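You operate a simulated robot arm through the tools that you are given. There is no shell and no other tool. Be economical: measure what you need, move in short steps, check, and stop when the job is done.

You run a simulated robot arm. Do the job below in one go: nothing can be reset, and whatever is moved stays where it is left.

TASK
Empty the foots screen into the pail and seat it back in its nest.
Fine: draw the foots drawer out, lift the screen, tip it out with nothing spilt, set it square in the nest, shut the drawer. Where these are worked on the way, their far stop is far enough and under half their travel is too little: foots drawer.

The check looks at the end state, three seconds after you hand in, the way a careful person would. Anything else that was tipped, shoved, dropped, spilled or broken makes it a failure.

THE ROBOT
A 6-joint arm with a two-finger parallel gripper on a trunk, on a base that drives. Base frame: it is fixed to the floor where the robot stands at the start and does not move with it; the origin is under the middle of the robot, x ahead of it, y to its left, z up. Readings come in m, degrees, newtons and seconds.
With the tool pointing down near the work surface it reaches from about 0.32 to 0.82 m from the robot's upright axis, wherever it stands. Its first joint turns from -166.0 to 166.0 degrees. Places, roughly: foots drawer [1, 0, 0.6]; press oil pail [1.25, -1.75, 0.75]; screen nest [1, 0, 0.6]. Payload 3.43 kg.
Tool frame: the origin (TCP) lies between the finger pads and is the grasp point; the fingertips stand 0.034 m ahead of it; z points along the fingers, y is the line along which they close. Largest opening 0.128 m; finger width 0.024, thickness 0.012; the body of the gripper, 0.048 by 0.13 m, starts 0.096 m behind the TCP.
Orientation is told as [roll, pitch, yaw] about the base's x, y, z axes, in that order, counted from this pose: with the fingers straight down and closing along the base's y, the tool's x points along the base's -x, its y along +y and its z along -z.

THE INTERFACE
- The arm moves only by the tool arm_command. Its argument "steps" is a list of rows, each a list of 7 numbers: the turn, a rotation vector about the tool's x, y, z in units of 6 degrees (1.0 is 6 degrees), then the shift along the tool's x, y, z in units of 30 mm (1.0 is 30 mm), then the closure, from 0 (fully open) to 1 (shut). In form: [[ax, ay, az, x, y, z, grip], ...]. A call has 1 to 20 rows; each row shifts and turns the commanded pose from where the row before left it, along the tool's axes as they then stand. A call with a number of a shift or a turn outside -1 to 1 is refused whole. A row lasts 0.2 s, in which the tool goes at most 0.05 m and 8.6 degrees; a call with a longer step from one row to the next is refused whole, and so is a gripper value outside its range. A pose out of reach is approached as far as the arm can. The call stops where the force on the tool passes 60 N (or 10 N more than at its start, if that is more) or the arm is blocked; 0.2 s more then pass. Each finger travels about 0.045 m/s and halts on what it meets, pressing with about 38 N; the grip force reading is that of the motor and also rises with nothing between the fingers. The clock runs only during rows and for 0.2 s after the last one: add rows that do not move to give the fingers time. The reply holds the time, the measured pose of the TCP, the force on the tool along the base axes, the opening and the grip force, in the units named above and with some noise, with the torque about the TCP (base axes, N m) and any sound that the robot's microphone picked up.
- Cameras (640 x 400 px; columns grow to the right, rows downward): "scene" is now at [0.0183, 0.1033, 1.5111]; the picture's right is [-0.40, -0.92, 0.00], its down [-0.67, 0.29, -0.68] and it looks along [0.63, -0.28, -0.73] (base axes); focal length 257 px, centre (320, 200). "wrist" rides on the gripper at [0.076, -0.011, -0.16] in the tool frame; the picture's right is [0.15, 0.99, 0.00], its down [-0.88, 0.13, -0.46] and it looks along [-0.45, 0.07, 0.89] (tool axes); focal length 234 px, centre (320, 200). There is no depth. A picture from a camera that has moved, and an enlarged one, comes with that camera's place and axes in the base frame and with its lens. The place of the scene camera against the robot may be out by one fixed shift of up to 0.012 m in any direction.
- grab_frame(camera): a new picture of that camera. It takes no simulated time.
- steer(legs): drives the robot by 1 to 6 legs, each [ahead, turn to the left] in m and degrees, along the robot's own axes; the way and the turn of a leg run together, so that a leg with both is an arc; at most 1.5 m and 180 degrees a leg. The arm and the cameras ride along, it lands a little off, and it stops where it bumps. It gives what a move gives.
- aim_head(pan, tilt): turns the head with the scene camera to pan (to the left, within 155 degrees either way) and tilt (down, from -29 to 69), counted from straight ahead of the robot. It gives what a move gives.
- zoom(camera, box): a new picture of the part [left, top, right, bottom] of that camera's present view, enlarged. It takes no simulated time.
- hand_in(): hands the job in; it is judged then, once.

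Go step by step. Nothing tells you exact positions but the pictures and the camera data: compare them with the known pose of the tool, close in by small moves and look again before you grip or let go. The budget is 120 turns and 90 pictures, counting those below and the enlarged ones. Unless the task says otherwise, let go and move clear before handing in, and close with one line.

The tools are called by a JSON object that holds its "name" and its "arguments". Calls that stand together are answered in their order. arm_command: Moves the arm, as the interface text tells. Its arguments: {"type":"object","properties":{"steps":{"type":"array","items":{"type":"array","items":{"type":"number"}}}},"required":["steps"]} The other tools are called the same way: steer (legs) drives the base; aim_head (pan, tilt) turns the head that bears the scene camera; grab_frame (camera) takes a picture; zoom (camera, box) takes an enlarged picture of a part of a camera's view; hand_in () hands the job in.

At the start:

```text
time_s: 0.0
position: [0.6343, 0.0258, 0.839]
tcp_rot: [0.0, 0.1, -0.1]
wrist_force: [-0.5, 0.3, -0.2]
torque: [-0.03, 0.01, 0.03]
opening: 0.1279
grip_force: 0.0
robot x, y, heading: [0.0048, -0.0201, -0.0]
head pan, tilt: [-23.8, 46.9]
```

scene: 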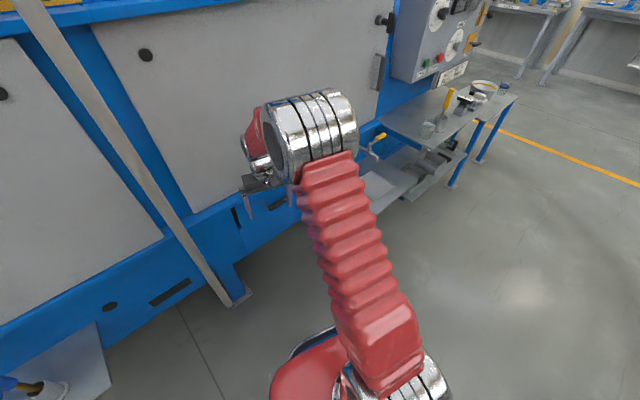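
wrist: 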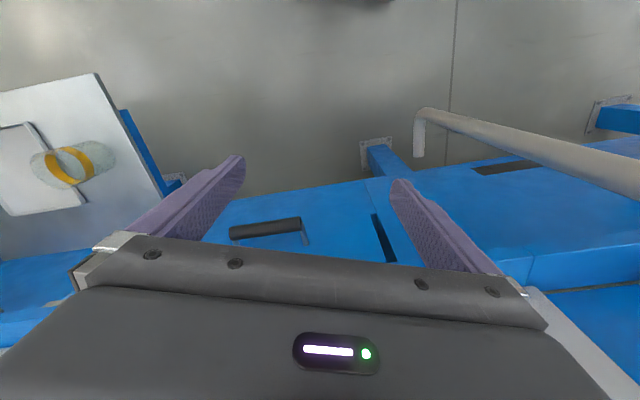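

I see a blue press machine ahead with a drawer handle roughly below the gripper. I'll look at it with the head pointed at the front and then towards the pail.

{"name": "aim_head", "arguments": {"pan": 0, "tilt": 45}}

{"name": "grab_frame", "arguments": {"camera": "scene"}}

{"name": "aim_head", "arguments": {"pan": -55, "tilt": 25}}

{"name": "grab_frame", "arguments": {"camera": "scene"}}

{"name": "zoom", "arguments": {"camera": "wrist", "box": [180, 130, 500, 290]}}

```text
time_s: 0.9
position: [0.6334, 0.0247, 0.8404]
tcp_rot: [0.1, 0.0, -0.1]
wrist_force: [0.1, -0.6, -0.5]
torque: [0.02, -0.02, -0.03]
opening: 0.1279
grip_force: 0.1
robot x, y, heading: [0.0039, -0.0164, 0.1]
head pan, tilt: [0.0, 45.0]
```

```text
87 pictures are left
camera scene: at [0.0266, 0.1353, 1.5137], right [0.0, -1.0, 0.0], down [-0.71, 0.0, -0.71], along [0.71, 0.0, -0.71], focal length 257 px, centre (320, 200)
```

scene: 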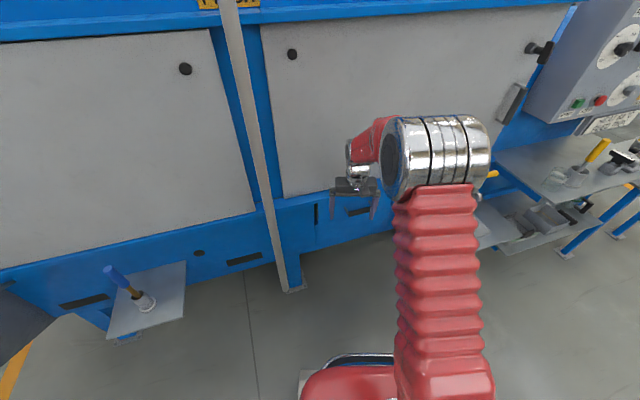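

```text
time_s: 2.1
position: [0.6336, 0.0259, 0.839]
tcp_rot: [0.0, 0.0, -0.1]
wrist_force: [0.2, 1.0, -0.7]
torque: [-0.04, 0.0, 0.01]
opening: 0.1283
grip_force: 0.1
robot x, y, heading: [0.0029, -0.0201, -0.1]
head pan, tilt: [-55.0, 25.0]
```

```text
86 pictures are left
camera scene: at [-0.0018, 0.06, 1.5443], right [-0.82, -0.57, 0.0], down [-0.24, 0.35, -0.91], along [0.52, -0.74, -0.42], focal length 257 px, centre (320, 200)
```

scene: 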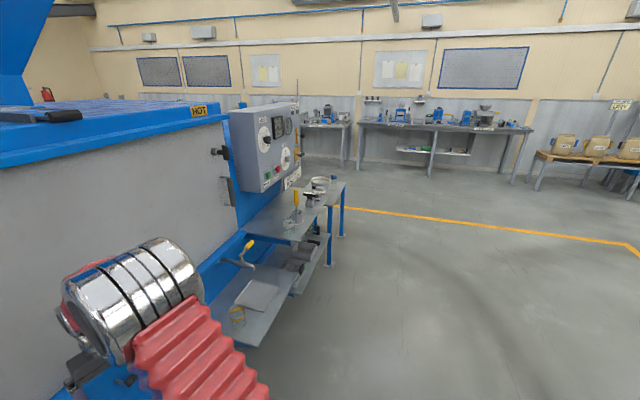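

```text
2.00 times, centred on (340, 210) of wrist
camera zoom: at [0.5582, 0.0151, 0.9988], right [-0.14, 0.99, 0.0], down [0.88, 0.13, 0.46], along [0.45, 0.07, -0.89], focal length 468 px, centre (280, 180)
```

zoom: 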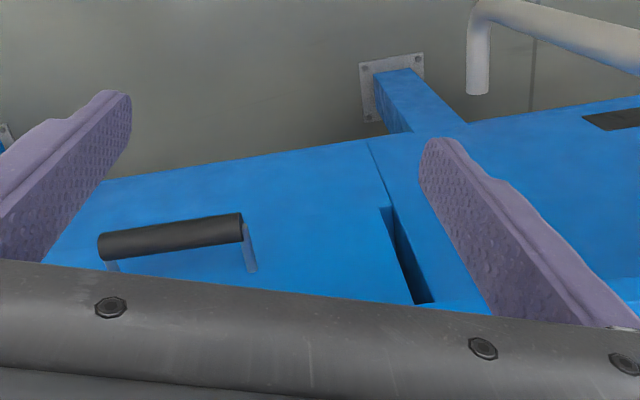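

The handle seems to be near (0.74, -0.02, 0.73), but the sight lines are nearly parallel. I'll back off to get a clear view of the drawer front.

{"name": "steer", "arguments": {"legs": [[-0.45, 0]]}}

{"name": "aim_head", "arguments": {"pan": 0, "tilt": 35}}

{"name": "grab_frame", "arguments": {"camera": "scene"}}

{"name": "grab_frame", "arguments": {"camera": "wrist"}}

```text
time_s: 5.5
position: [0.1836, 0.0269, 0.8401]
tcp_rot: [0.0, 0.0, -0.1]
wrist_force: [0.9, 0.5, -0.8]
torque: [0.0, 0.0, 0.01]
opening: 0.1278
grip_force: 0.1
robot x, y, heading: [-0.4445, -0.0192, -0.0]
head pan, tilt: [-55.0, 25.0]
```

```text
time_s: 6.8
position: [0.1833, 0.0264, 0.8401]
tcp_rot: [0.0, 0.0, 0.0]
wrist_force: [0.1, 0.4, -0.2]
torque: [0.02, 0.03, 0.0]
opening: 0.1281
grip_force: 0.1
robot x, y, heading: [-0.4452, -0.0196, 0.2]
head pan, tilt: [0.0, 35.0]
```

```text
84 pictures are left
camera scene: at [-0.417, 0.135, 1.5286], right [0.0, -1.0, 0.0], down [-0.57, 0.0, -0.82], along [0.82, 0.0, -0.57], focal length 257 px, centre (320, 200)
```

scene: 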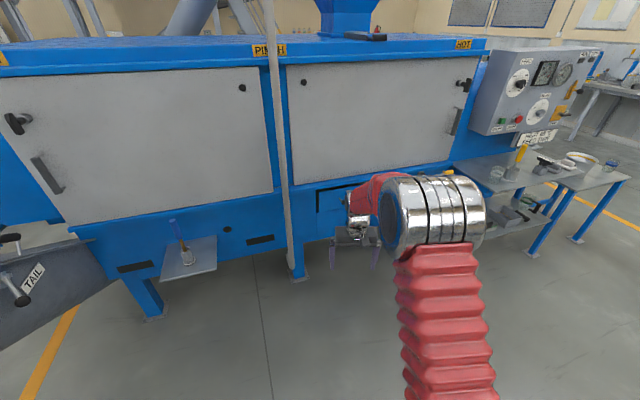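

```text
83 pictures are left
camera wrist: at [0.1082, 0.016, 0.9992], right [-0.15, 0.99, 0.0], down [0.88, 0.13, 0.46], along [0.45, 0.07, -0.89], focal length 234 px, centre (320, 200)
```

wrist: 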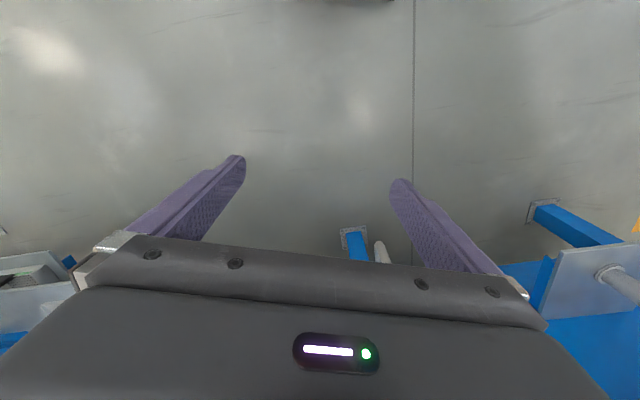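

The arm hides the drawer front, so I'll swing the tool to the right and look again.

{"name": "arm_command", "arguments": {"steps": [[0, 0, 0, 0, -1, 0, 0], [0, 0, 0, 0, -1, 0, 0], [0, 0, 0, 0, -1, 0, 0], [0, 0, 0, 0, -1, 0, 0], [0, 0, 0, 0, -1, 0, 0], [0, 0, 0, 0, -1, 0, 0], [0, 0, 0, 0, -1, 0, 0], [0, 0, 0, 0, -1, 0, 0], [0, 0, 0, 0, -1, 0, 0], [0, 0, 0, 0, -1, 0, 0], [0, 0, 0, 0, -1, 0, 0], [0, 0, 0, 0, -1, 0, 0], [0, 0, 0, 0, -1, 0, 0], [0, 0, 0, 0, -1, 0, 0]]}}

{"name": "grab_frame", "arguments": {"camera": "scene"}}

{"name": "zoom", "arguments": {"camera": "scene", "box": [280, 160, 440, 260]}}

```text
time_s: 9.8
position: [0.1844, -0.3935, 0.8388]
tcp_rot: [0.0, 0.0, 0.0]
wrist_force: [-0.4, -0.3, 0.2]
torque: [-0.01, -0.01, 0.0]
opening: 0.1279
grip_force: 0.0
robot x, y, heading: [-0.4431, -0.019, 0.4]
head pan, tilt: [0.0, 35.0]
```

```text
82 pictures are left
camera scene: at [-0.4169, 0.135, 1.5286], right [0.0, -1.0, 0.0], down [-0.57, 0.0, -0.82], along [0.82, 0.0, -0.57], focal length 257 px, centre (320, 200)
```

scene: 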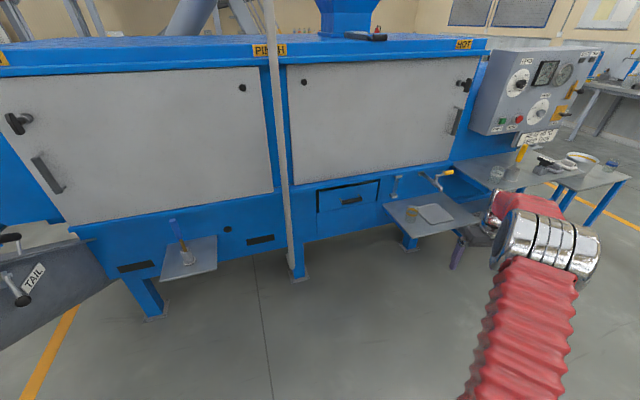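

```text
4.00 times, centred on (360, 210) of scene
camera zoom: at [-0.4169, 0.135, 1.5286], right [0.0, -1.0, 0.0], down [-0.57, 0.0, -0.82], along [0.82, 0.0, -0.57], focal length 1028 px, centre (160, 160)
```

zoom: 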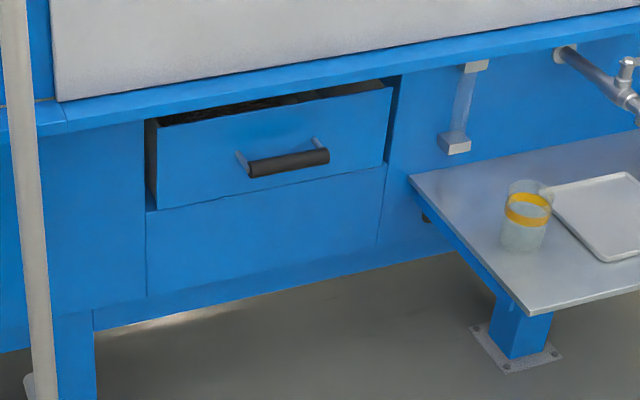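

The machine front is yawed about 17° (its right side is farther away), with the handle centre near (0.763, -0.04, 0.706). I'll bring the arm back to the middle and orient the tool horizontally, square to the front, with the fingers closing vertically.

{"name": "arm_command", "arguments": {"steps": [[0, 0, 0, 0, 1, 0, 0], [0, 0, 0, 0, 1, 0, 0], [0, 0, 0, 0, 1, 0, 0], [0, 0, 0, 0, 1, 0, 0], [0, 0, 0, 0, 1, 0, 0], [0, 0, 0, 0, 1, 0, 0], [0, 0, 0, 0, 1, 0, 0], [0, 0, 0, 0, 1, 0, 0], [0, 0, 0, 0, 1, 0, 0], [0, 0, 0, 0, 1, 0, 0], [0, 0, 0, 0, 1, 0, 0], [0, 0, 1, 0, 0, 0, 0], [0, 0, 1, 0, 0, 0, 0], [0, 0, 1, 0, 0, 0, 0], [0, 0, 1, 0, 0, 0, 0], [0, 0, 1, 0, 0, 0, 0], [0, 0, 1, 0, 0, 0, 0]]}}

{"name": "arm_command", "arguments": {"steps": [[0, 0, 1, 0, 0, 0, 0], [0, 0, 1, 0, 0, 0, 0], [0, 0, 1, 0, 0, 0, 0], [0, 0, 1, 0, 0, 0, 0], [0, 0, 1, 0, 0, 0, 0], [0, 0, 1, 0, 0, 0, 0], [0, 0, 0.17, 0, 0, 0, 0], [0, 0, 0, 0, 0, 1, 0], [0, 0, 0, 0, 0, 1, 0], [0, 0, 0, 0, 0, 1, 0], [0, 0, 0, 0, 0, 1, 0]]}}

{"name": "arm_command", "arguments": {"steps": [[-1, 0, 0, 0, 0, 0, 0], [-1, 0, 0, 0, 0, 0, 0], [-1, 0, 0, 0, 0, 0, 0], [-1, 0, 0, 0, 0, 0, 0], [-1, 0, 0, 0, 0, 0, 0], [-1, 0, 0, 0, 0, 0, 0], [-1, 0, 0, 0, 0, 0, 0], [-1, 0, 0, 0, 0, 0, 0], [-1, 0, 0, 0, 0, 0, 0], [-1, 0, 0, 0, 0, 0, 0], [-1, 0, 0, 0, 0, 0, 0], [-1, 0, 0, 0, 0, 0, 0], [-1, 0, 0, 0, 0, 0, 0], [-1, 0, 0, 0, 0, 0, 0], [-1, 0, 0, 0, 0, 0, 0]]}}

{"name": "grab_frame", "arguments": {"camera": "wrist"}}

```text
time_s: 13.3
position: [0.1829, -0.063, 0.8417]
tcp_rot: [0.1, -0.1, -36.0]
wrist_force: [-0.3, 0.5, -0.5]
torque: [0.01, 0.01, 0.02]
opening: 0.1281
grip_force: 0.2
robot x, y, heading: [-0.4464, -0.0199, 0.3]
head pan, tilt: [0.0, 35.0]
```

```text
time_s: 15.8
position: [0.1845, -0.0618, 0.7199]
tcp_rot: [0.1, 0.0, -73.0]
wrist_force: [0.2, 0.3, -0.8]
torque: [0.02, 0.03, -0.02]
opening: 0.1283
grip_force: 0.1
robot x, y, heading: [-0.4415, -0.019, 0.1]
head pan, tilt: [0.0, 35.0]
```

```text
time_s: 18.9
position: [0.1816, -0.0597, 0.7195]
tcp_rot: [90.0, 0.1, -72.9]
wrist_force: [-0.1, -0.3, 0.2]
torque: [0.02, 0.02, 0.03]
opening: 0.1282
grip_force: 0.0
out of reach, approached as far as the arm can: row 6
robot x, y, heading: [-0.4468, -0.0209, 0.3]
head pan, tilt: [0.0, 35.0]
```

```text
80 pictures are left
camera wrist: at [0.0076, -0.0327, 0.707], right [-0.05, 0.14, 0.99], down [-0.18, -0.98, 0.13], along [0.98, -0.17, 0.07], focal length 234 px, centre (320, 200)
```

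wrist: 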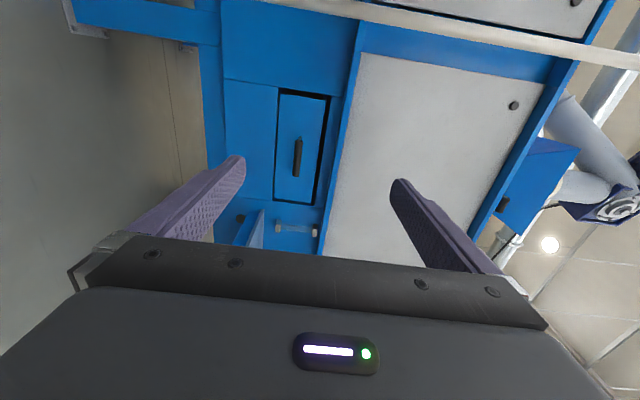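

The handle shows clearly ahead, near z 0.67–0.70. I'll drive forward and re-measure from closer.

{"name": "steer", "arguments": {"legs": [[0.36, 0]]}}

{"name": "grab_frame", "arguments": {"camera": "wrist"}}

{"name": "grab_frame", "arguments": {"camera": "scene"}}

```text
time_s: 21.8
position: [0.5388, -0.0614, 0.7208]
tcp_rot: [90.1, 0.0, -73.1]
wrist_force: [-0.6, 0.6, 0.6]
torque: [0.01, 0.01, -0.01]
opening: 0.1281
grip_force: 0.1
robot x, y, heading: [-0.0918, -0.0191, -0.0]
head pan, tilt: [0.0, 35.0]
```

```text
79 pictures are left
camera wrist: at [0.364, -0.0344, 0.707], right [-0.04, 0.14, 0.99], down [-0.18, -0.97, 0.13], along [0.98, -0.18, 0.07], focal length 234 px, centre (320, 200)
```

wrist: 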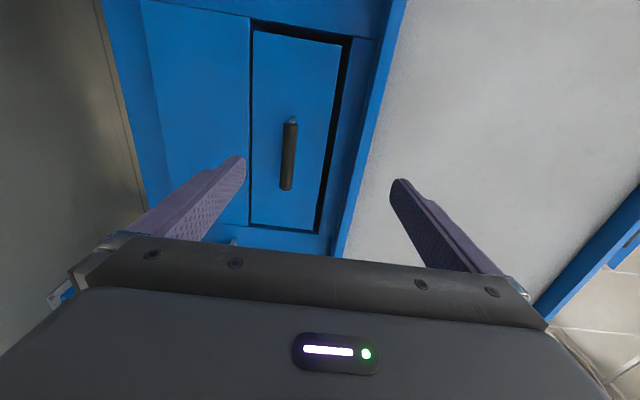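

```text
78 pictures are left
camera scene: at [-0.0597, 0.1355, 1.5286], right [0.0, -1.0, 0.0], down [-0.57, 0.0, -0.82], along [0.82, 0.0, -0.57], focal length 257 px, centre (320, 200)
```

scene: 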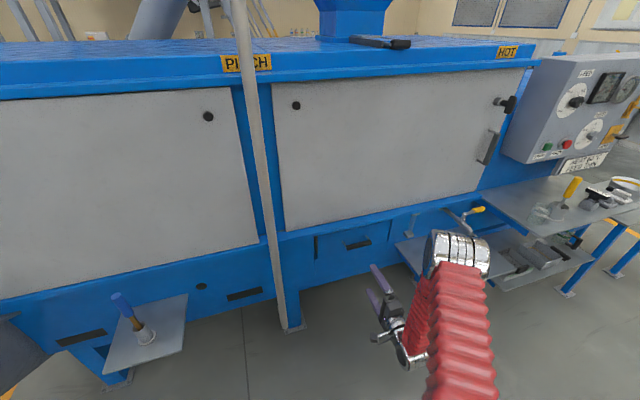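

The handle lies about 0.04 m right, 0.045 m down and 0.2 m ahead of the TCP. I'll close in partway and re-measure.

{"name": "arm_command", "arguments": {"steps": [[0, 0, 0, -0.65, -0.75, 0, 0], [0, 0, 0, -0.65, -0.75, 0, 0], [0, 0, 0, 0, 0, 1, 0], [0, 0, 0, 0, 0, 1, 0], [0, 0, 0, 0, 0, 1, 0], [0, 0, 0, 0, 0, 0, 0]]}}

{"name": "grab_frame", "arguments": {"camera": "wrist"}}

{"name": "zoom", "arguments": {"camera": "scene", "box": [290, 190, 450, 290]}}

```text
time_s: 23.2
position: [0.6332, -0.0729, 0.673]
tcp_rot: [89.9, 0.0, -73.3]
wrist_force: [0.2, -0.2, 0.3]
torque: [-0.02, -0.01, 0.01]
opening: 0.128
grip_force: 0.1
robot x, y, heading: [-0.0872, -0.019, -0.3]
head pan, tilt: [0.0, 35.0]
```

```text
77 pictures are left
camera wrist: at [0.4603, -0.0457, 0.6615], right [-0.04, 0.14, 0.99], down [-0.18, -0.97, 0.13], along [0.98, -0.18, 0.07], focal length 234 px, centre (320, 200)
```

wrist: 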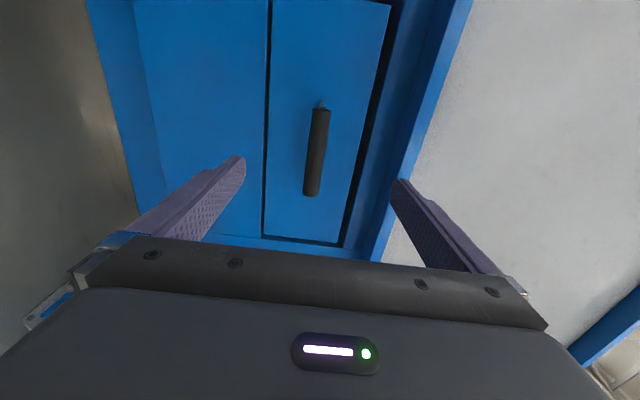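

```text
4.00 times, centred on (370, 240) of scene
camera zoom: at [-0.0597, 0.1355, 1.5286], right [0.0, -1.0, 0.0], down [-0.57, 0.0, -0.82], along [0.82, 0.0, -0.57], focal length 1028 px, centre (120, 40)
```

zoom: 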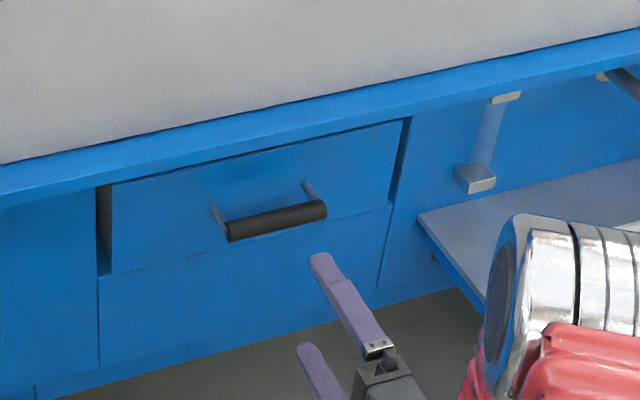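

The handle is now centred vertically and 0.136–0.165 m ahead. I'll go another 0.09 m and check.

{"name": "arm_command", "arguments": {"steps": [[0, 0, 0, -0.3, 0, 0, 0], [0, 0, 0, 0, 0, 1, 0], [0, 0, 0, 0, 0, 1, 0], [0, 0, 0, 0, 0, 1, 0], [0, 0, 0, 0, 0, 0, 0]]}}

{"name": "grab_frame", "arguments": {"camera": "wrist"}}

{"name": "zoom", "arguments": {"camera": "scene", "box": [290, 190, 450, 290]}}

```text
time_s: 24.4
position: [0.7233, -0.0566, 0.6734]
tcp_rot: [90.1, 0.0, -73.3]
wrist_force: [0.0, 0.1, 0.8]
torque: [0.0, 0.0, 0.01]
opening: 0.1281
grip_force: 0.0
robot x, y, heading: [-0.0898, -0.0156, -0.3]
head pan, tilt: [0.0, 35.0]
```

```text
75 pictures are left
camera wrist: at [0.5495, -0.0298, 0.6614], right [-0.04, 0.14, 0.99], down [-0.18, -0.97, 0.13], along [0.98, -0.18, 0.07], focal length 234 px, centre (320, 200)
```

wrist: 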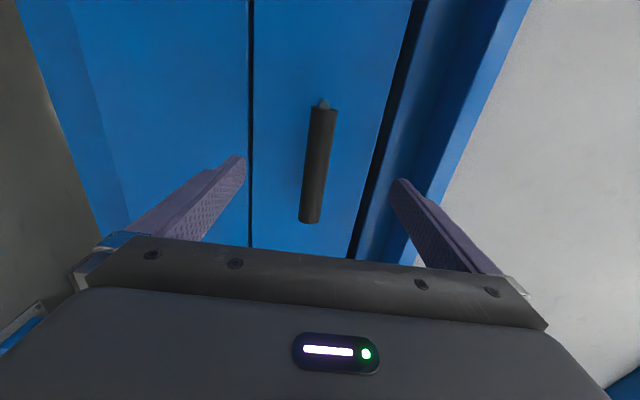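

```text
4.00 times, centred on (370, 240) of scene
camera zoom: at [-0.0596, 0.1355, 1.5286], right [0.0, -1.0, 0.0], down [-0.57, 0.0, -0.82], along [0.82, 0.0, -0.57], focal length 1028 px, centre (120, 40)
```

zoom: 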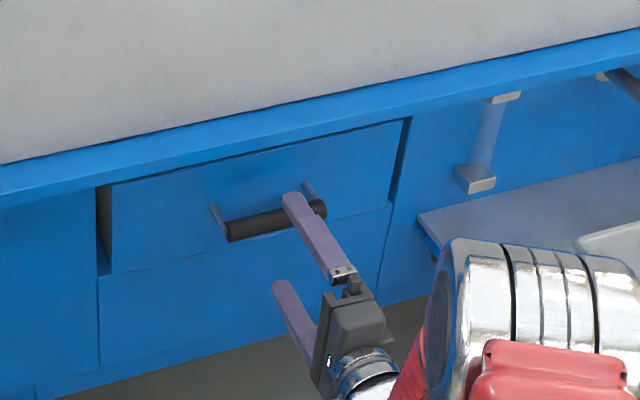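

The handle is about 0.09 m ahead of the TCP and centred. I'll advance 0.075 m and close.

{"name": "arm_command", "arguments": {"steps": [[0, 0, 0, 0, 0, 1, 0], [0, 0, 0, 0, 0, 1, 0], [0, 0, 0, 0, 0, 0.5, 0], [0, 0, 0, 0, 0, 0, 1], [0, 0, 0, 0, 0, 0, 1], [0, 0, 0, 0, 0, 0, 1], [0, 0, 0, 0, 0, 0, 1], [0, 0, 0, 0, 0, 0, 1], [0, 0, 0, 0, 0, 0, 1], [0, 0, 0, 0, 0, 0, 1], [0, 0, 0, 0, 0, 0, 1]]}}

{"name": "grab_frame", "arguments": {"camera": "wrist"}}

```text
time_s: 26.8
position: [0.7953, -0.034, 0.6703]
tcp_rot: [89.5, 0.2, -73.3]
wrist_force: [-2.1, -6.6, -31.3]
torque: [-0.32, -0.25, -0.37]
opening: 0.025
grip_force: 44.9
robot x, y, heading: [-0.0901, -0.0166, -0.3]
head pan, tilt: [0.0, 35.0]
```

```text
73 pictures are left
camera wrist: at [0.6206, -0.007, 0.6593], right [-0.03, 0.14, 0.99], down [-0.18, -0.97, 0.13], along [0.98, -0.18, 0.06], focal length 234 px, centre (320, 200)
```

wrist: 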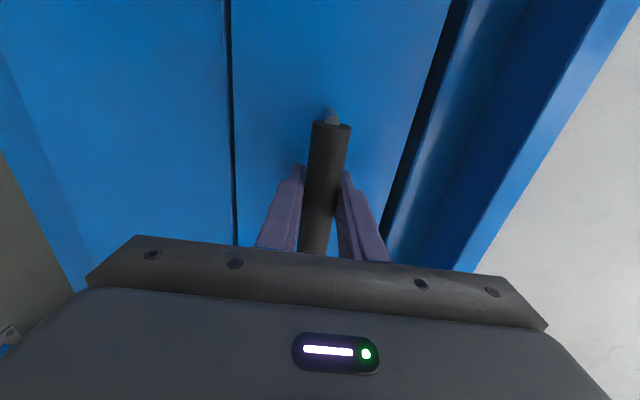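

I have the bar. I'll ease the vertical load and start pulling straight out.

{"name": "arm_command", "arguments": {"steps": [[0, 0, 0, 0, -0.12, 0, 1], [0, 0, 0, 0, 0, -0.3, 1], [0, 0, 0, 0, 0, -0.5, 1], [0, 0, 0, 0, 0, -0.5, 1], [0, 0, 0, 0, 0, -0.5, 1], [0, 0, 0, 0, 0, -0.5, 1]]}}

{"name": "grab_frame", "arguments": {"camera": "scene"}}

```text
time_s: 28.2
position: [0.7302, -0.0557, 0.6694]
tcp_rot: [89.9, 0.1, -73.3]
wrist_force: [5.8, -10.0, -23.5]
torque: [-0.34, -0.17, 0.49]
opening: 0.025
grip_force: 44.8
robot x, y, heading: [-0.0917, -0.0191, -0.0]
head pan, tilt: [0.0, 35.0]
```

```text
72 pictures are left
camera scene: at [-0.0583, 0.1353, 1.5286], right [0.0, -1.0, 0.0], down [-0.57, 0.0, -0.82], along [0.82, 0.0, -0.57], focal length 257 px, centre (320, 200)
```

scene: 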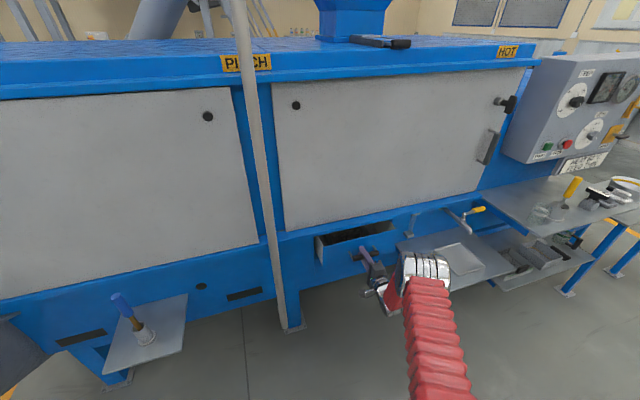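

The drawer is sliding out. I'll keep pulling towards its stop, easing the side loads.

{"name": "arm_command", "arguments": {"steps": [[0, 0, 0, -0.1, -0.1, -0.5, 1], [0, 0, 0, 0, 0, -0.6, 1], [0, 0, 0, 0, 0, -0.6, 1], [0, 0, 0, 0, 0, -0.6, 1], [0, 0, 0, 0, 0, -0.6, 1]]}}

{"name": "grab_frame", "arguments": {"camera": "scene"}}

```text
time_s: 29.4
position: [0.6494, -0.0815, 0.6708]
tcp_rot: [90.3, 0.0, -73.4]
wrist_force: [5.5, -8.4, -1.7]
torque: [0.12, 0.11, 0.57]
opening: 0.0248
grip_force: 45.3
robot x, y, heading: [-0.091, -0.0189, 0.0]
head pan, tilt: [0.0, 35.0]
```

```text
71 pictures are left
camera scene: at [-0.0594, 0.1353, 1.5286], right [0.0, -1.0, 0.0], down [-0.57, 0.0, -0.82], along [0.82, 0.0, -0.57], focal length 257 px, centre (320, 200)
```

scene: 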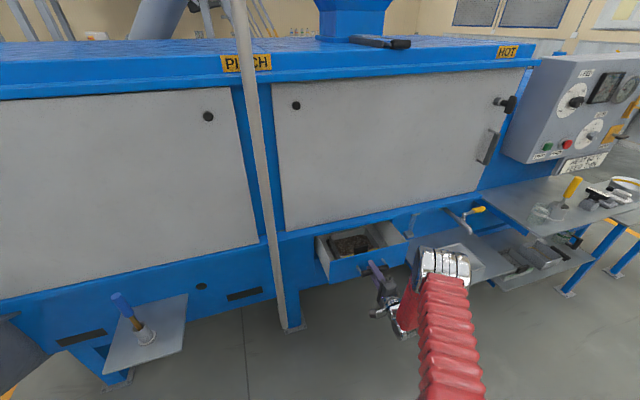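

The screen with foots is coming into view. I'll continue to the stop.

{"name": "arm_command", "arguments": {"steps": [[0, 0, 0, -0.1, 0, -0.6, 1], [0, 0, 0, 0, 0, -0.6, 1], [0, 0, 0, 0, 0, -0.6, 1], [0, 0, 0, 0, 0, -0.6, 1], [0, 0, 0, 0, 0, -0.6, 1]]}}

{"name": "grab_frame", "arguments": {"camera": "scene"}}

```text
time_s: 30.6
position: [0.5632, -0.1098, 0.6707]
tcp_rot: [90.4, -0.1, -73.2]
wrist_force: [3.8, 1.0, 31.1]
torque: [0.15, 0.27, -1.03]
opening: 0.0248
grip_force: 45.5
robot x, y, heading: [-0.0926, -0.0206, -0.5]
head pan, tilt: [0.0, 35.0]
```

```text
70 pictures are left
camera scene: at [-0.0607, 0.1356, 1.5286], right [0.0, -1.0, 0.0], down [-0.57, 0.0, -0.82], along [0.82, 0.0, -0.57], focal length 257 px, centre (320, 200)
```

scene: 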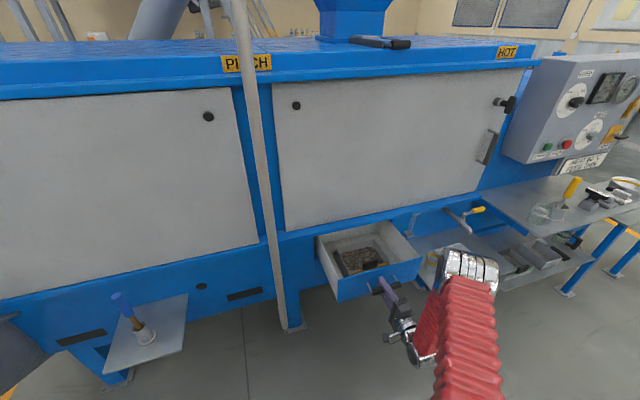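

{"name": "arm_command", "arguments": {"steps": [[0, 0, 0, 0, 0.15, -0.3, 1], [0, 0, 0, 0, 0, -0.6, 1], [0, 0, 0, 0, 0, -0.6, 1], [0, 0, 0, 0, 0, -0.6, 1], [0, 0, 0, 0, 0, -0.6, 1]]}}

{"name": "zoom", "arguments": {"camera": "scene", "box": [280, 190, 440, 290]}}

```text
time_s: 31.4
position: [0.5297, -0.1208, 0.6703]
tcp_rot: [89.5, 0.0, -73.2]
wrist_force: [23.1, -1.4, -18.5]
torque: [0.34, 0.09, 0.73]
opening: 0.0246
grip_force: 45.1
robot x, y, heading: [-0.0868, -0.0183, -0.2]
head pan, tilt: [0.0, 35.0]
stopped in row 3: the force on the tool passed its limit at 84 N (the readings are from after the stop); the commanded pose is now the measured one
```

```text
4.00 times, centred on (360, 240) of scene
camera zoom: at [-0.0582, 0.1354, 1.5286], right [0.0, -1.0, 0.0], down [-0.57, 0.0, -0.82], along [0.82, 0.0, -0.57], focal length 1028 px, centre (160, 40)
```

zoom: 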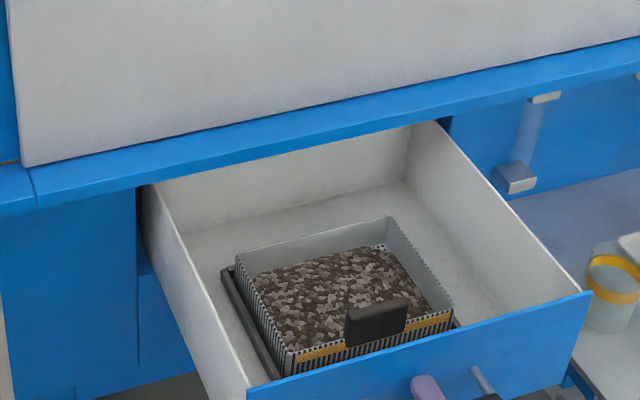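

The drawer is at its stop (about 0.28 m out), with the full screen inside and a black tab on its near wall. I'll let go of the handle, back off, rise and point the fingers down over the tab.

{"name": "arm_command", "arguments": {"steps": [[0, 0, 0, 0, 0, 0, 0.3], [0, 0, 0, 0, 0, 0, 0.3], [0, 0, 0, 0, 0, 0, 0.3], [0, 0, 0, 0, 0, 0, 0.3], [0, 0, 0, 0, 0, 0, 0.3], [0, 0, 0, 0, 0, -1, 0.3], [0, 0, 0, 0, 0, -1, 0.3], [0, 0, 0, 0, 0, -0.5, 0.3], [0, 0, 0, 0, 1, 0, 0.3], [0, 0, 0, 0, 1, 0, 0.3], [0, 0, 0, 0, 1, 0, 0.3], [0, 0, 0, 0, 1, 0, 0.3], [0, 0, 0, 0, 1, 0, 0.3], [0, 0, 0, 0, 1, 0, 0.3]]}}

{"name": "arm_command", "arguments": {"steps": [[1, 0, 0, 0, 0, 0, 0.3], [1, 0, 0, 0, 0, 0, 0.3], [1, 0, 0, 0, 0, 0, 0.3], [1, 0, 0, 0, 0, 0, 0.3], [1, 0, 0, 0, 0, 0, 0.3], [1, 0, 0, 0, 0, 0, 0.3], [1, 0, 0, 0, 0, 0, 0.3], [1, 0, 0, 0, 0, 0, 0.3], [1, 0, 0, 0, 0, 0, 0.3], [1, 0, 0, 0, 0, 0, 0.3], [1, 0, 0, 0, 0, 0, 0.3], [1, 0, 0, 0, 0, 0, 0.3], [1, 0, 0, 0, 0, 0, 0.3], [1, 0, 0, 0, 0, 0, 0.3], [1, 0, 0, 0, 0, 0, 0.3]]}}

{"name": "grab_frame", "arguments": {"camera": "wrist"}}

{"name": "grab_frame", "arguments": {"camera": "scene"}}

```text
time_s: 34.4
position: [0.458, -0.1413, 0.8521]
tcp_rot: [89.7, 0.0, -73.2]
wrist_force: [-0.3, -0.1, 0.2]
torque: [0.01, 0.01, 0.01]
opening: 0.0898
grip_force: 0.1
robot x, y, heading: [-0.0872, -0.0185, -0.0]
head pan, tilt: [0.0, 35.0]
```

```text
time_s: 37.5
position: [0.4571, -0.143, 0.8521]
tcp_rot: [-0.2, -0.3, -73.3]
wrist_force: [-1.2, 0.4, 0.6]
torque: [0.01, -0.02, 0.01]
opening: 0.0896
grip_force: 0.1
robot x, y, heading: [-0.0883, -0.0197, -0.2]
head pan, tilt: [0.0, 35.0]
```

```text
68 pictures are left
camera wrist: at [0.4253, -0.0715, 1.0107], right [0.91, 0.43, -0.01], down [0.38, -0.8, 0.46], along [0.19, -0.42, -0.89], focal length 234 px, centre (320, 200)
```

wrist: 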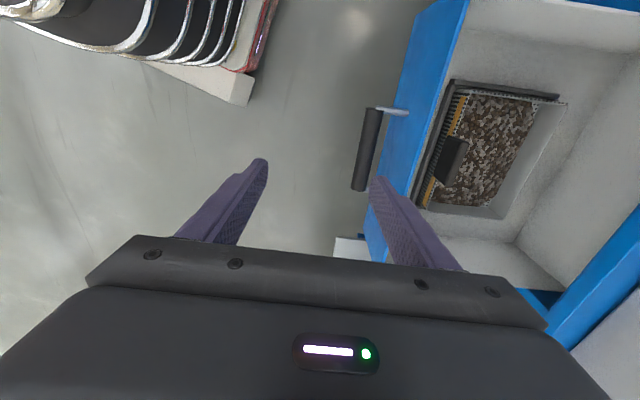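

```text
67 pictures are left
camera scene: at [-0.0598, 0.1355, 1.5286], right [0.0, -1.0, 0.0], down [-0.57, 0.0, -0.82], along [0.82, 0.0, -0.57], focal length 257 px, centre (320, 200)
```

scene: 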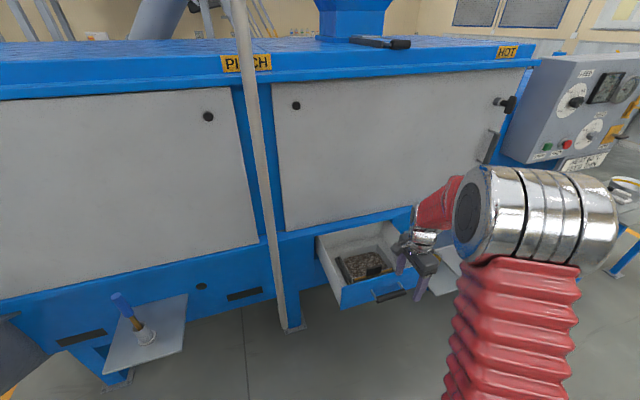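

The tab lies about 0.175 m further in, roughly centred. I'll move above it and look again.

{"name": "arm_command", "arguments": {"steps": [[0, 0, 0, 0, 1, 0, 0.3], [0, 0, 0, 0, 1, 0, 0.3], [0, 0, 0, 0, 1, 0, 0.3], [0, 0, 0, 0, 1, 0, 0.3], [0, 0, 0, 0, 1, 0, 0.3], [0, 0, 0, 0, 0.5, 0, 0.3], [0, 0, 0, 0, 0, 0, 0.3]]}}

{"name": "grab_frame", "arguments": {"camera": "wrist"}}

{"name": "zoom", "arguments": {"camera": "scene", "box": [290, 190, 450, 290]}}

```text
time_s: 39.1
position: [0.6154, -0.0958, 0.8516]
tcp_rot: [-0.2, -0.2, -73.2]
wrist_force: [0.0, -0.3, 0.2]
torque: [-0.04, 0.0, -0.01]
opening: 0.0895
grip_force: 0.0
robot x, y, heading: [-0.0914, -0.0218, 0.1]
head pan, tilt: [0.0, 35.0]
```

```text
66 pictures are left
camera wrist: at [0.5838, -0.0244, 1.009], right [0.91, 0.43, 0.0], down [0.38, -0.8, 0.46], along [0.19, -0.42, -0.89], focal length 234 px, centre (320, 200)
```

wrist: 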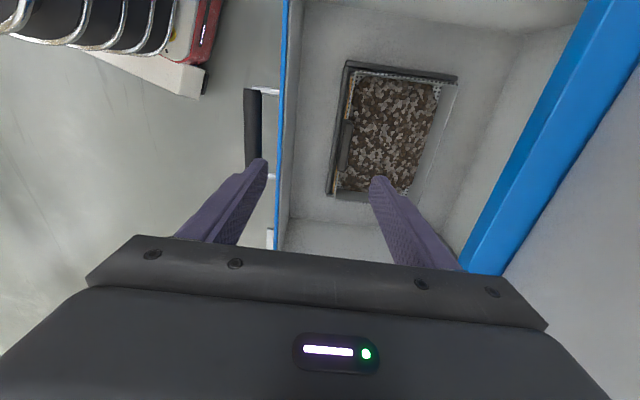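

```text
4.00 times, centred on (370, 240) of scene
camera zoom: at [-0.0595, 0.1355, 1.5286], right [0.0, -1.0, 0.0], down [-0.57, 0.0, -0.82], along [0.82, 0.0, -0.57], focal length 1028 px, centre (120, 40)
```

zoom: 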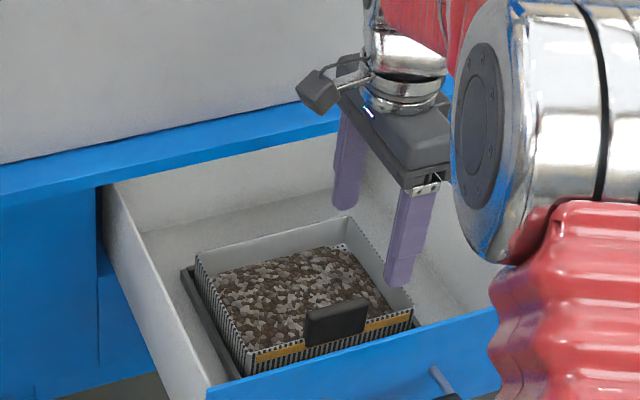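

{"name": "zoom", "arguments": {"camera": "wrist", "box": [240, 40, 480, 220]}}

```text
2.22 times, centred on (360, 130) of wrist
camera zoom: at [0.5838, -0.0244, 1.009], right [0.91, 0.43, 0.0], down [0.38, -0.8, 0.46], along [0.19, -0.42, -0.89], focal length 520 px, centre (231, 356)
```

zoom: 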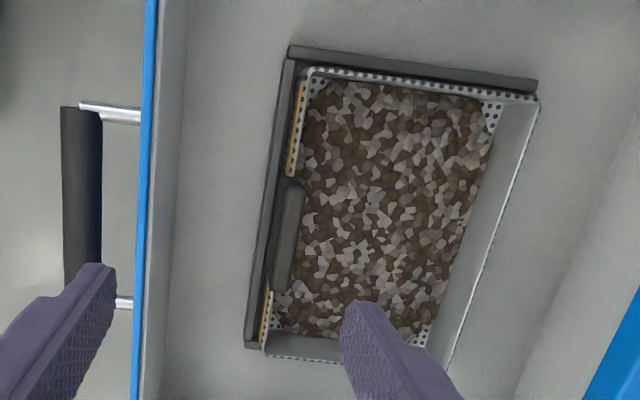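

The tab's top sits about 0.036 m further in and 0.158 m below the TCP, and the screen and nest are turned about 2.5° from the tool. I'll align and descend partway.

{"name": "arm_command", "arguments": {"steps": [[0, 0, -0.45, 0, 0, 0, 0.5], [0, 0, 0, 0.05, 0.6, 0, 0.5], [0, 0, 0, 0, 0.6, 0, 0.5], [0, 0, 0, 0, 0, 1, 0.5], [0, 0, 0, 0, 0, 1, 0.5], [0, 0, 0, 0, 0, 1, 0.5], [0, 0, 0, 0, 0, 0, 0.5]]}}

{"name": "zoom", "arguments": {"camera": "wrist", "box": [160, 40, 480, 240]}}

{"name": "zoom", "arguments": {"camera": "scene", "box": [310, 210, 410, 290]}}

```text
time_s: 40.8
position: [0.6464, -0.0824, 0.7601]
tcp_rot: [-0.2, -0.1, -70.5]
wrist_force: [-0.3, 0.6, -0.2]
torque: [0.02, 0.01, 0.01]
opening: 0.0639
grip_force: 0.0
robot x, y, heading: [-0.0877, -0.0163, -0.2]
head pan, tilt: [0.0, 35.0]
```

```text
2.00 times, centred on (320, 140) of wrist
camera zoom: at [0.6118, -0.0129, 0.918], right [0.88, 0.47, 0.0], down [0.42, -0.79, 0.46], along [0.21, -0.41, -0.89], focal length 468 px, centre (320, 320)
```

zoom: 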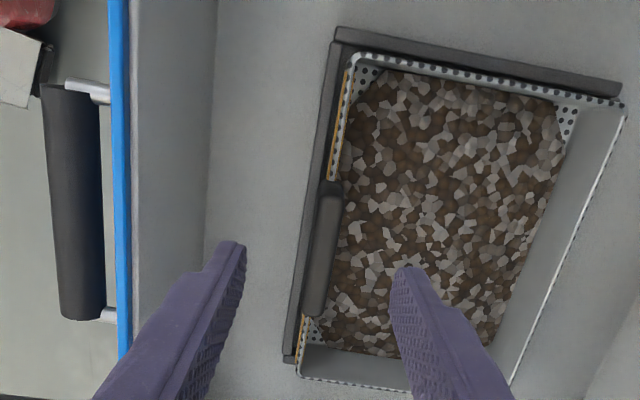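

```text
5.00 times, centred on (360, 250) of scene
camera zoom: at [-0.0594, 0.1355, 1.5286], right [0.0, -1.0, 0.0], down [-0.57, 0.0, -0.82], along [0.82, 0.0, -0.57], focal length 1285 px, centre (120, -50)
```

zoom: 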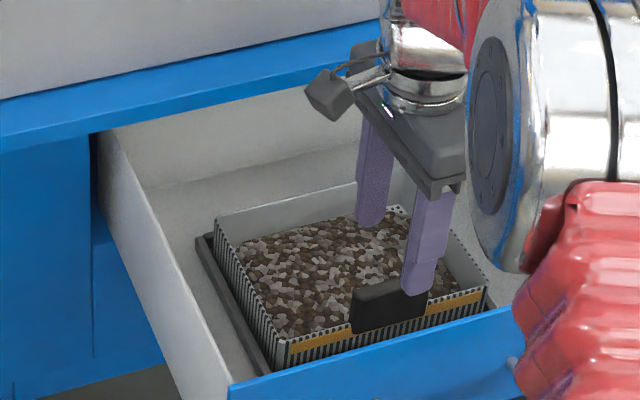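

Aligned over the tab. I'll descend about 0.057 m and check before closing.

{"name": "arm_command", "arguments": {"steps": [[0, 0, 0, 0, 0.1, 0.5, 0.5], [0, 0, 0, 0, 0, 0.5, 0.5], [0, 0, 0, 0, 0, 0.5, 0.5], [0, 0, 0, 0, 0, 0.4, 0.5], [0, 0, 0, 0, 0, 0, 0.5]]}}

{"name": "zoom", "arguments": {"camera": "wrist", "box": [160, 40, 480, 240]}}

{"name": "zoom", "arguments": {"camera": "scene", "box": [310, 210, 410, 290]}}

```text
time_s: 42.0
position: [0.6504, -0.08, 0.7041]
tcp_rot: [-0.2, -0.1, -70.5]
wrist_force: [0.6, -0.2, -0.8]
torque: [0.02, 0.06, -0.03]
opening: 0.0641
grip_force: 0.1
robot x, y, heading: [-0.0881, -0.0153, -0.4]
head pan, tilt: [0.0, 35.0]
```

```text
2.00 times, centred on (320, 140) of wrist
camera zoom: at [0.6156, -0.0113, 0.8623], right [0.88, 0.47, 0.0], down [0.42, -0.79, 0.46], along [0.21, -0.41, -0.89], focal length 468 px, centre (320, 320)
```

zoom: 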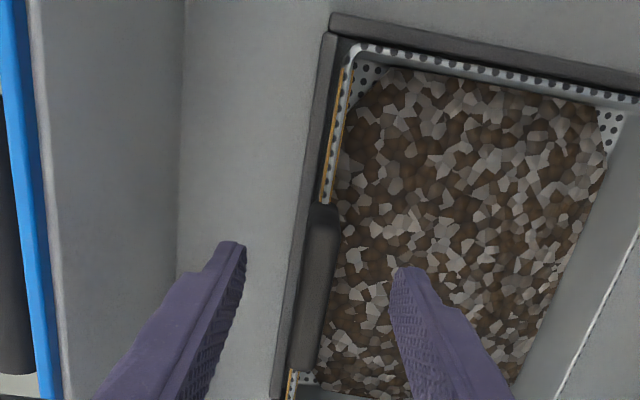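

```text
5.00 times, centred on (360, 250) of scene
camera zoom: at [-0.0594, 0.1355, 1.5286], right [0.0, -1.0, 0.0], down [-0.57, 0.0, -0.82], along [0.82, 0.0, -0.57], focal length 1285 px, centre (120, -50)
```

zoom: 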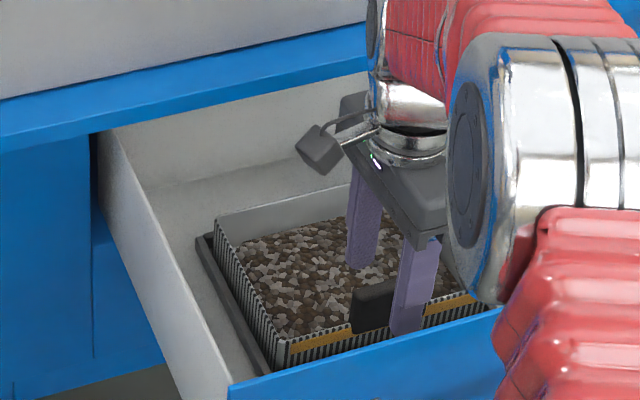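

The fingers straddle the tab. I'll go a few millimetres deeper for a firmer hold, then close.

{"name": "arm_command", "arguments": {"steps": [[0, 0, 0, 0, 0, 0.15, 0.5], [0, 0, 0, 0, 0, 0.12, 0.5], [0, 0, 0, 0, 0, 0, 1], [0, 0, 0, 0, 0, 0, 1], [0, 0, 0, 0, 0, 0, 1], [0, 0, 0, 0, 0, 0, 1], [0, 0, 0, 0, 0, 0, 1]]}}

{"name": "zoom", "arguments": {"camera": "wrist", "box": [160, 40, 480, 240]}}

{"name": "zoom", "arguments": {"camera": "scene", "box": [310, 210, 410, 290]}}

```text
time_s: 43.5
position: [0.651, -0.0803, 0.6955]
tcp_rot: [-0.1, -0.1, -70.6]
wrist_force: [0.9, -0.8, 0.8]
torque: [0.14, -0.34, -0.27]
opening: 0.0137
grip_force: 38.0
robot x, y, heading: [-0.0887, -0.0188, -0.2]
head pan, tilt: [0.0, 35.0]
```

```text
2.00 times, centred on (320, 140) of wrist
camera zoom: at [0.6166, -0.0117, 0.8539], right [0.88, 0.47, 0.0], down [0.42, -0.79, 0.46], along [0.21, -0.41, -0.89], focal length 468 px, centre (320, 320)
```

zoom: 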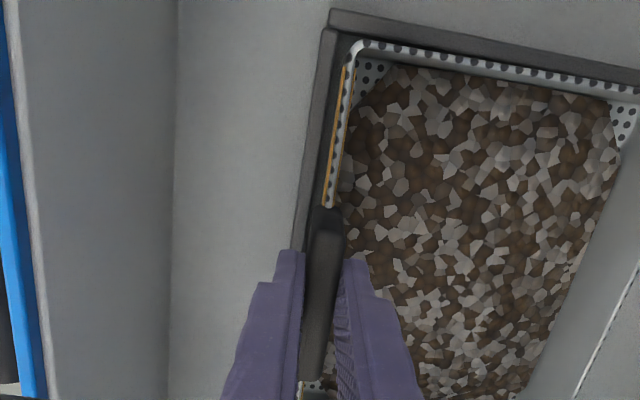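

```text
5.00 times, centred on (360, 250) of scene
camera zoom: at [-0.0593, 0.1355, 1.5286], right [0.0, -1.0, 0.0], down [-0.57, 0.0, -0.82], along [0.82, 0.0, -0.57], focal length 1285 px, centre (120, -50)
```

zoom: 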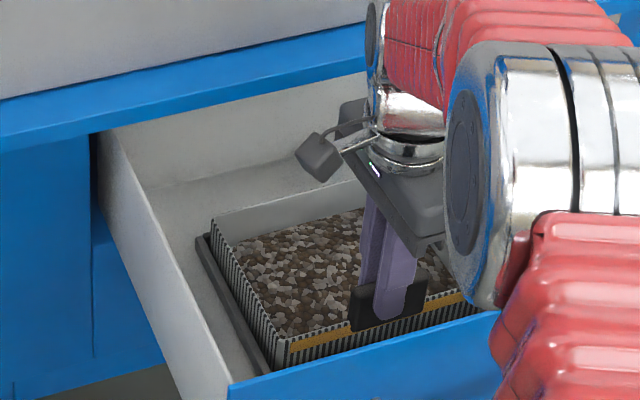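

The tab is firmly gripped (at TCP (0.651, -0.080, 0.6955), yaw -70.6). Before lifting, I'll survey the pail and the route.

{"name": "aim_head", "arguments": {"pan": -62, "tilt": 30}}

{"name": "grab_frame", "arguments": {"camera": "scene"}}

{"name": "zoom", "arguments": {"camera": "scene", "box": [140, 80, 320, 260]}}

```text
time_s: 44.9
position: [0.6505, -0.081, 0.6944]
tcp_rot: [-0.2, -0.1, -70.4]
wrist_force: [0.5, -2.1, -0.1]
torque: [0.05, -0.39, -0.24]
opening: 0.0136
grip_force: 38.6
robot x, y, heading: [-0.0881, -0.0184, -0.2]
head pan, tilt: [-62.0, 30.0]
```

```text
57 pictures are left
camera scene: at [-0.1052, 0.0558, 1.5364], right [-0.88, -0.47, 0.0], down [-0.23, 0.44, -0.87], along [0.4, -0.77, -0.5], focal length 257 px, centre (320, 200)
```

scene: 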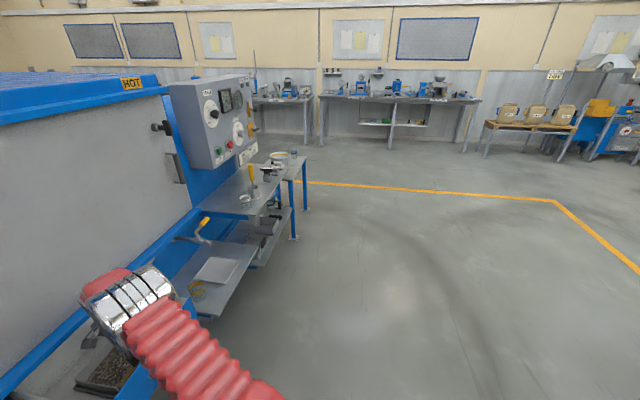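

```text
2.22 times, centred on (230, 170) of scene
camera zoom: at [-0.1052, 0.0558, 1.5364], right [-0.88, -0.47, 0.0], down [-0.23, 0.44, -0.87], along [0.4, -0.77, -0.5], focal length 571 px, centre (520, 267)
```

zoom: 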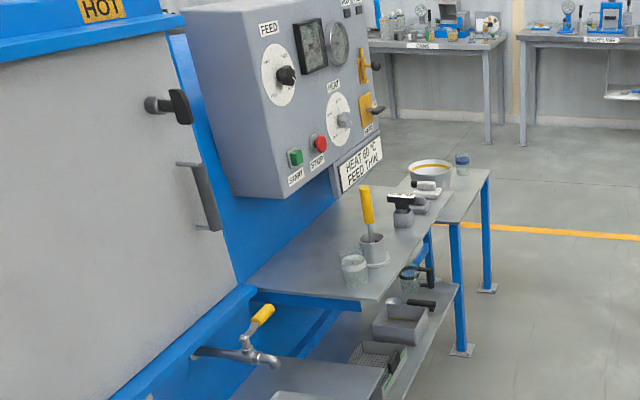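

The pail with the yellow rim stands on the far small table. Now I'll lift the screen a little and check the load and the hold.

{"name": "arm_command", "arguments": {"steps": [[0, 0, 0, 0, 0, -0.2, 1], [0, 0, 0, 0, 0, -0.4, 1], [0, 0, 0, 0, 0, -0.5, 1], [0, 0, 0, 0, 0, -0.5, 1], [0, 0, 0, 0, 0, 0, 1], [0, 0, 0, 0, 0, 0, 1]]}}

{"name": "aim_head", "arguments": {"pan": 0, "tilt": 38}}

{"name": "zoom", "arguments": {"camera": "scene", "box": [280, 150, 440, 250]}}

```text
time_s: 46.3
position: [0.6518, -0.0817, 0.744]
tcp_rot: [-0.2, -0.1, -70.6]
wrist_force: [-0.7, 0.5, -5.6]
torque: [-0.05, 0.32, 0.0]
opening: 0.0138
grip_force: 38.3
robot x, y, heading: [-0.0923, -0.0188, -0.5]
head pan, tilt: [-62.0, 30.0]
```

```text
time_s: 47.6
position: [0.6521, -0.0798, 0.744]
tcp_rot: [-0.2, 0.0, -70.6]
wrist_force: [-0.2, 0.1, -5.6]
torque: [-0.06, 0.27, -0.04]
opening: 0.0137
grip_force: 37.7
robot x, y, heading: [-0.0866, -0.0222, 0.0]
head pan, tilt: [0.0, 38.0]
```

```text
4.00 times, centred on (360, 200) of scene
camera zoom: at [-0.061, 0.1354, 1.524], right [0.0, -1.0, 0.0], down [-0.62, 0.0, -0.79], along [0.79, 0.0, -0.62], focal length 1028 px, centre (160, 200)
```

zoom: 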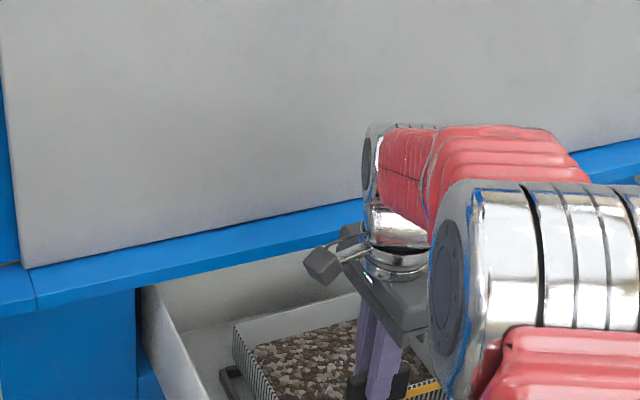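

The load is about 0.57 kg and the hold is steady and level. I'll draw it slightly towards the robot and lift clear of the drawer.

{"name": "arm_command", "arguments": {"steps": [[0, 0, 0, 0, -0.4, -0.3, 1], [0, 0, 0, 0, -0.5, -0.5, 1], [0, 0, 0, 0, -0.3, -0.6, 1], [0, 0, 0, 0, 0, -0.7, 1], [0, 0, 0, 0, 0, -0.7, 1], [0, 0, 0, 0, 0, -0.7, 1], [0, 0, 0, 0, 0, -0.7, 1], [0, 0, 0, 0, 0, -0.7, 1], [0, 0, 0, 0, 0, -0.5, 1], [0, 0, 0, 0, 0, -0.3, 1], [0, 0, 0, 0, 0, 0, 1]]}}

{"name": "grab_frame", "arguments": {"camera": "scene"}}

```text
time_s: 50.0
position: [0.6181, -0.0923, 0.915]
tcp_rot: [-0.1, -0.1, -70.5]
wrist_force: [0.7, 0.1, -5.8]
torque: [-0.03, 0.27, 0.02]
opening: 0.0138
grip_force: 37.4
robot x, y, heading: [-0.0902, -0.0156, -0.4]
head pan, tilt: [0.0, 38.0]
```

```text
54 pictures are left
camera scene: at [-0.061, 0.1355, 1.524], right [0.0, -1.0, 0.0], down [-0.62, 0.0, -0.79], along [0.79, 0.0, -0.62], focal length 257 px, centre (320, 200)
```

scene: 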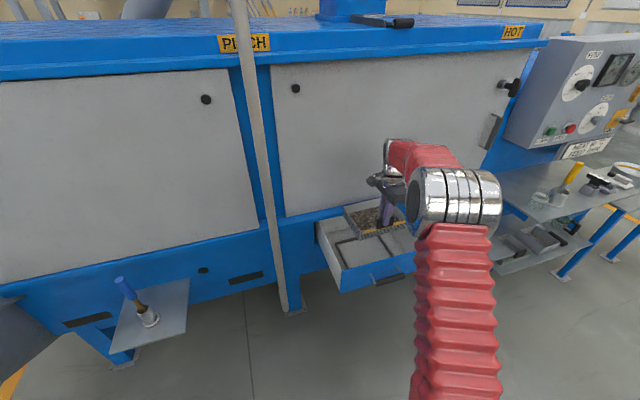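

The screen is clear of the drawer. I'll back straight away, then turn the tool so that its tilt axis will suit pouring.

{"name": "steer", "arguments": {"legs": [[-0.4, 0]]}}

{"name": "arm_command", "arguments": {"steps": [[0, 0, -0.5, 0, 0, 0, 1], [0, 0, -0.75, 0, 0, 0, 1], [0, 0, -0.75, 0, 0, 0, 1], [0, 0, -0.75, 0, 0, 0, 1], [0, 0, -0.75, 0, 0, 0, 1], [0, 0, -0.75, 0, 0, 0, 1], [0, 0, -0.75, 0, 0, 0, 1], [0, 0, -0.75, 0, 0, 0, 1], [0, 0, -0.75, 0, 0, 0, 1], [0, 0, -0.75, 0, 0, 0, 1], [0, 0, -0.75, 0, 0, 0, 1], [0, 0, -0.75, 0, 0, 0, 1], [0, 0, -0.75, 0, 0, 0, 1], [0, 0, -0.75, 0, 0, 0, 1], [0, 0, -0.75, 0, 0, 0, 1], [0, 0, -0.75, 0, 0, 0, 1], [0, 0, 0, 0, 0, 0, 1]]}}

{"name": "grab_frame", "arguments": {"camera": "scene"}}

```text
time_s: 53.1
position: [0.2204, -0.0904, 0.9149]
tcp_rot: [-0.2, -0.1, -70.6]
wrist_force: [0.8, -0.2, -5.2]
torque: [-0.05, 0.29, 0.03]
opening: 0.0137
grip_force: 38.6
robot x, y, heading: [-0.4869, -0.0182, -0.2]
head pan, tilt: [0.0, 38.0]
```

```text
time_s: 56.7
position: [0.2191, -0.0908, 0.9154]
tcp_rot: [-0.3, 0.1, -0.1]
wrist_force: [0.1, 0.5, -5.5]
torque: [-0.28, 0.07, 0.03]
opening: 0.0137
grip_force: 37.7
robot x, y, heading: [-0.4852, -0.0154, -0.2]
head pan, tilt: [0.0, 38.0]
```

```text
53 pictures are left
camera scene: at [-0.4581, 0.1367, 1.524], right [0.0, -1.0, 0.0], down [-0.62, 0.0, -0.79], along [0.79, 0.0, -0.62], focal length 257 px, centre (320, 200)
```

scene: 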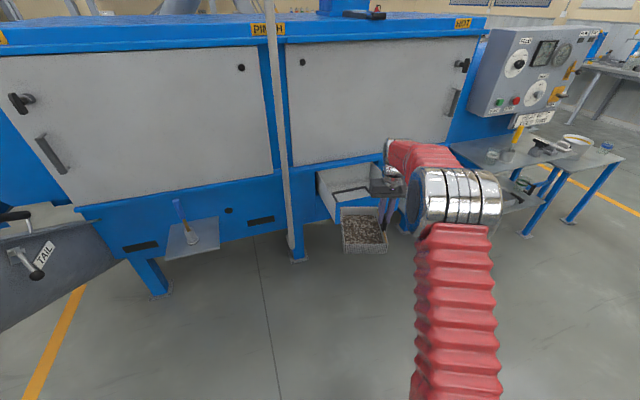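

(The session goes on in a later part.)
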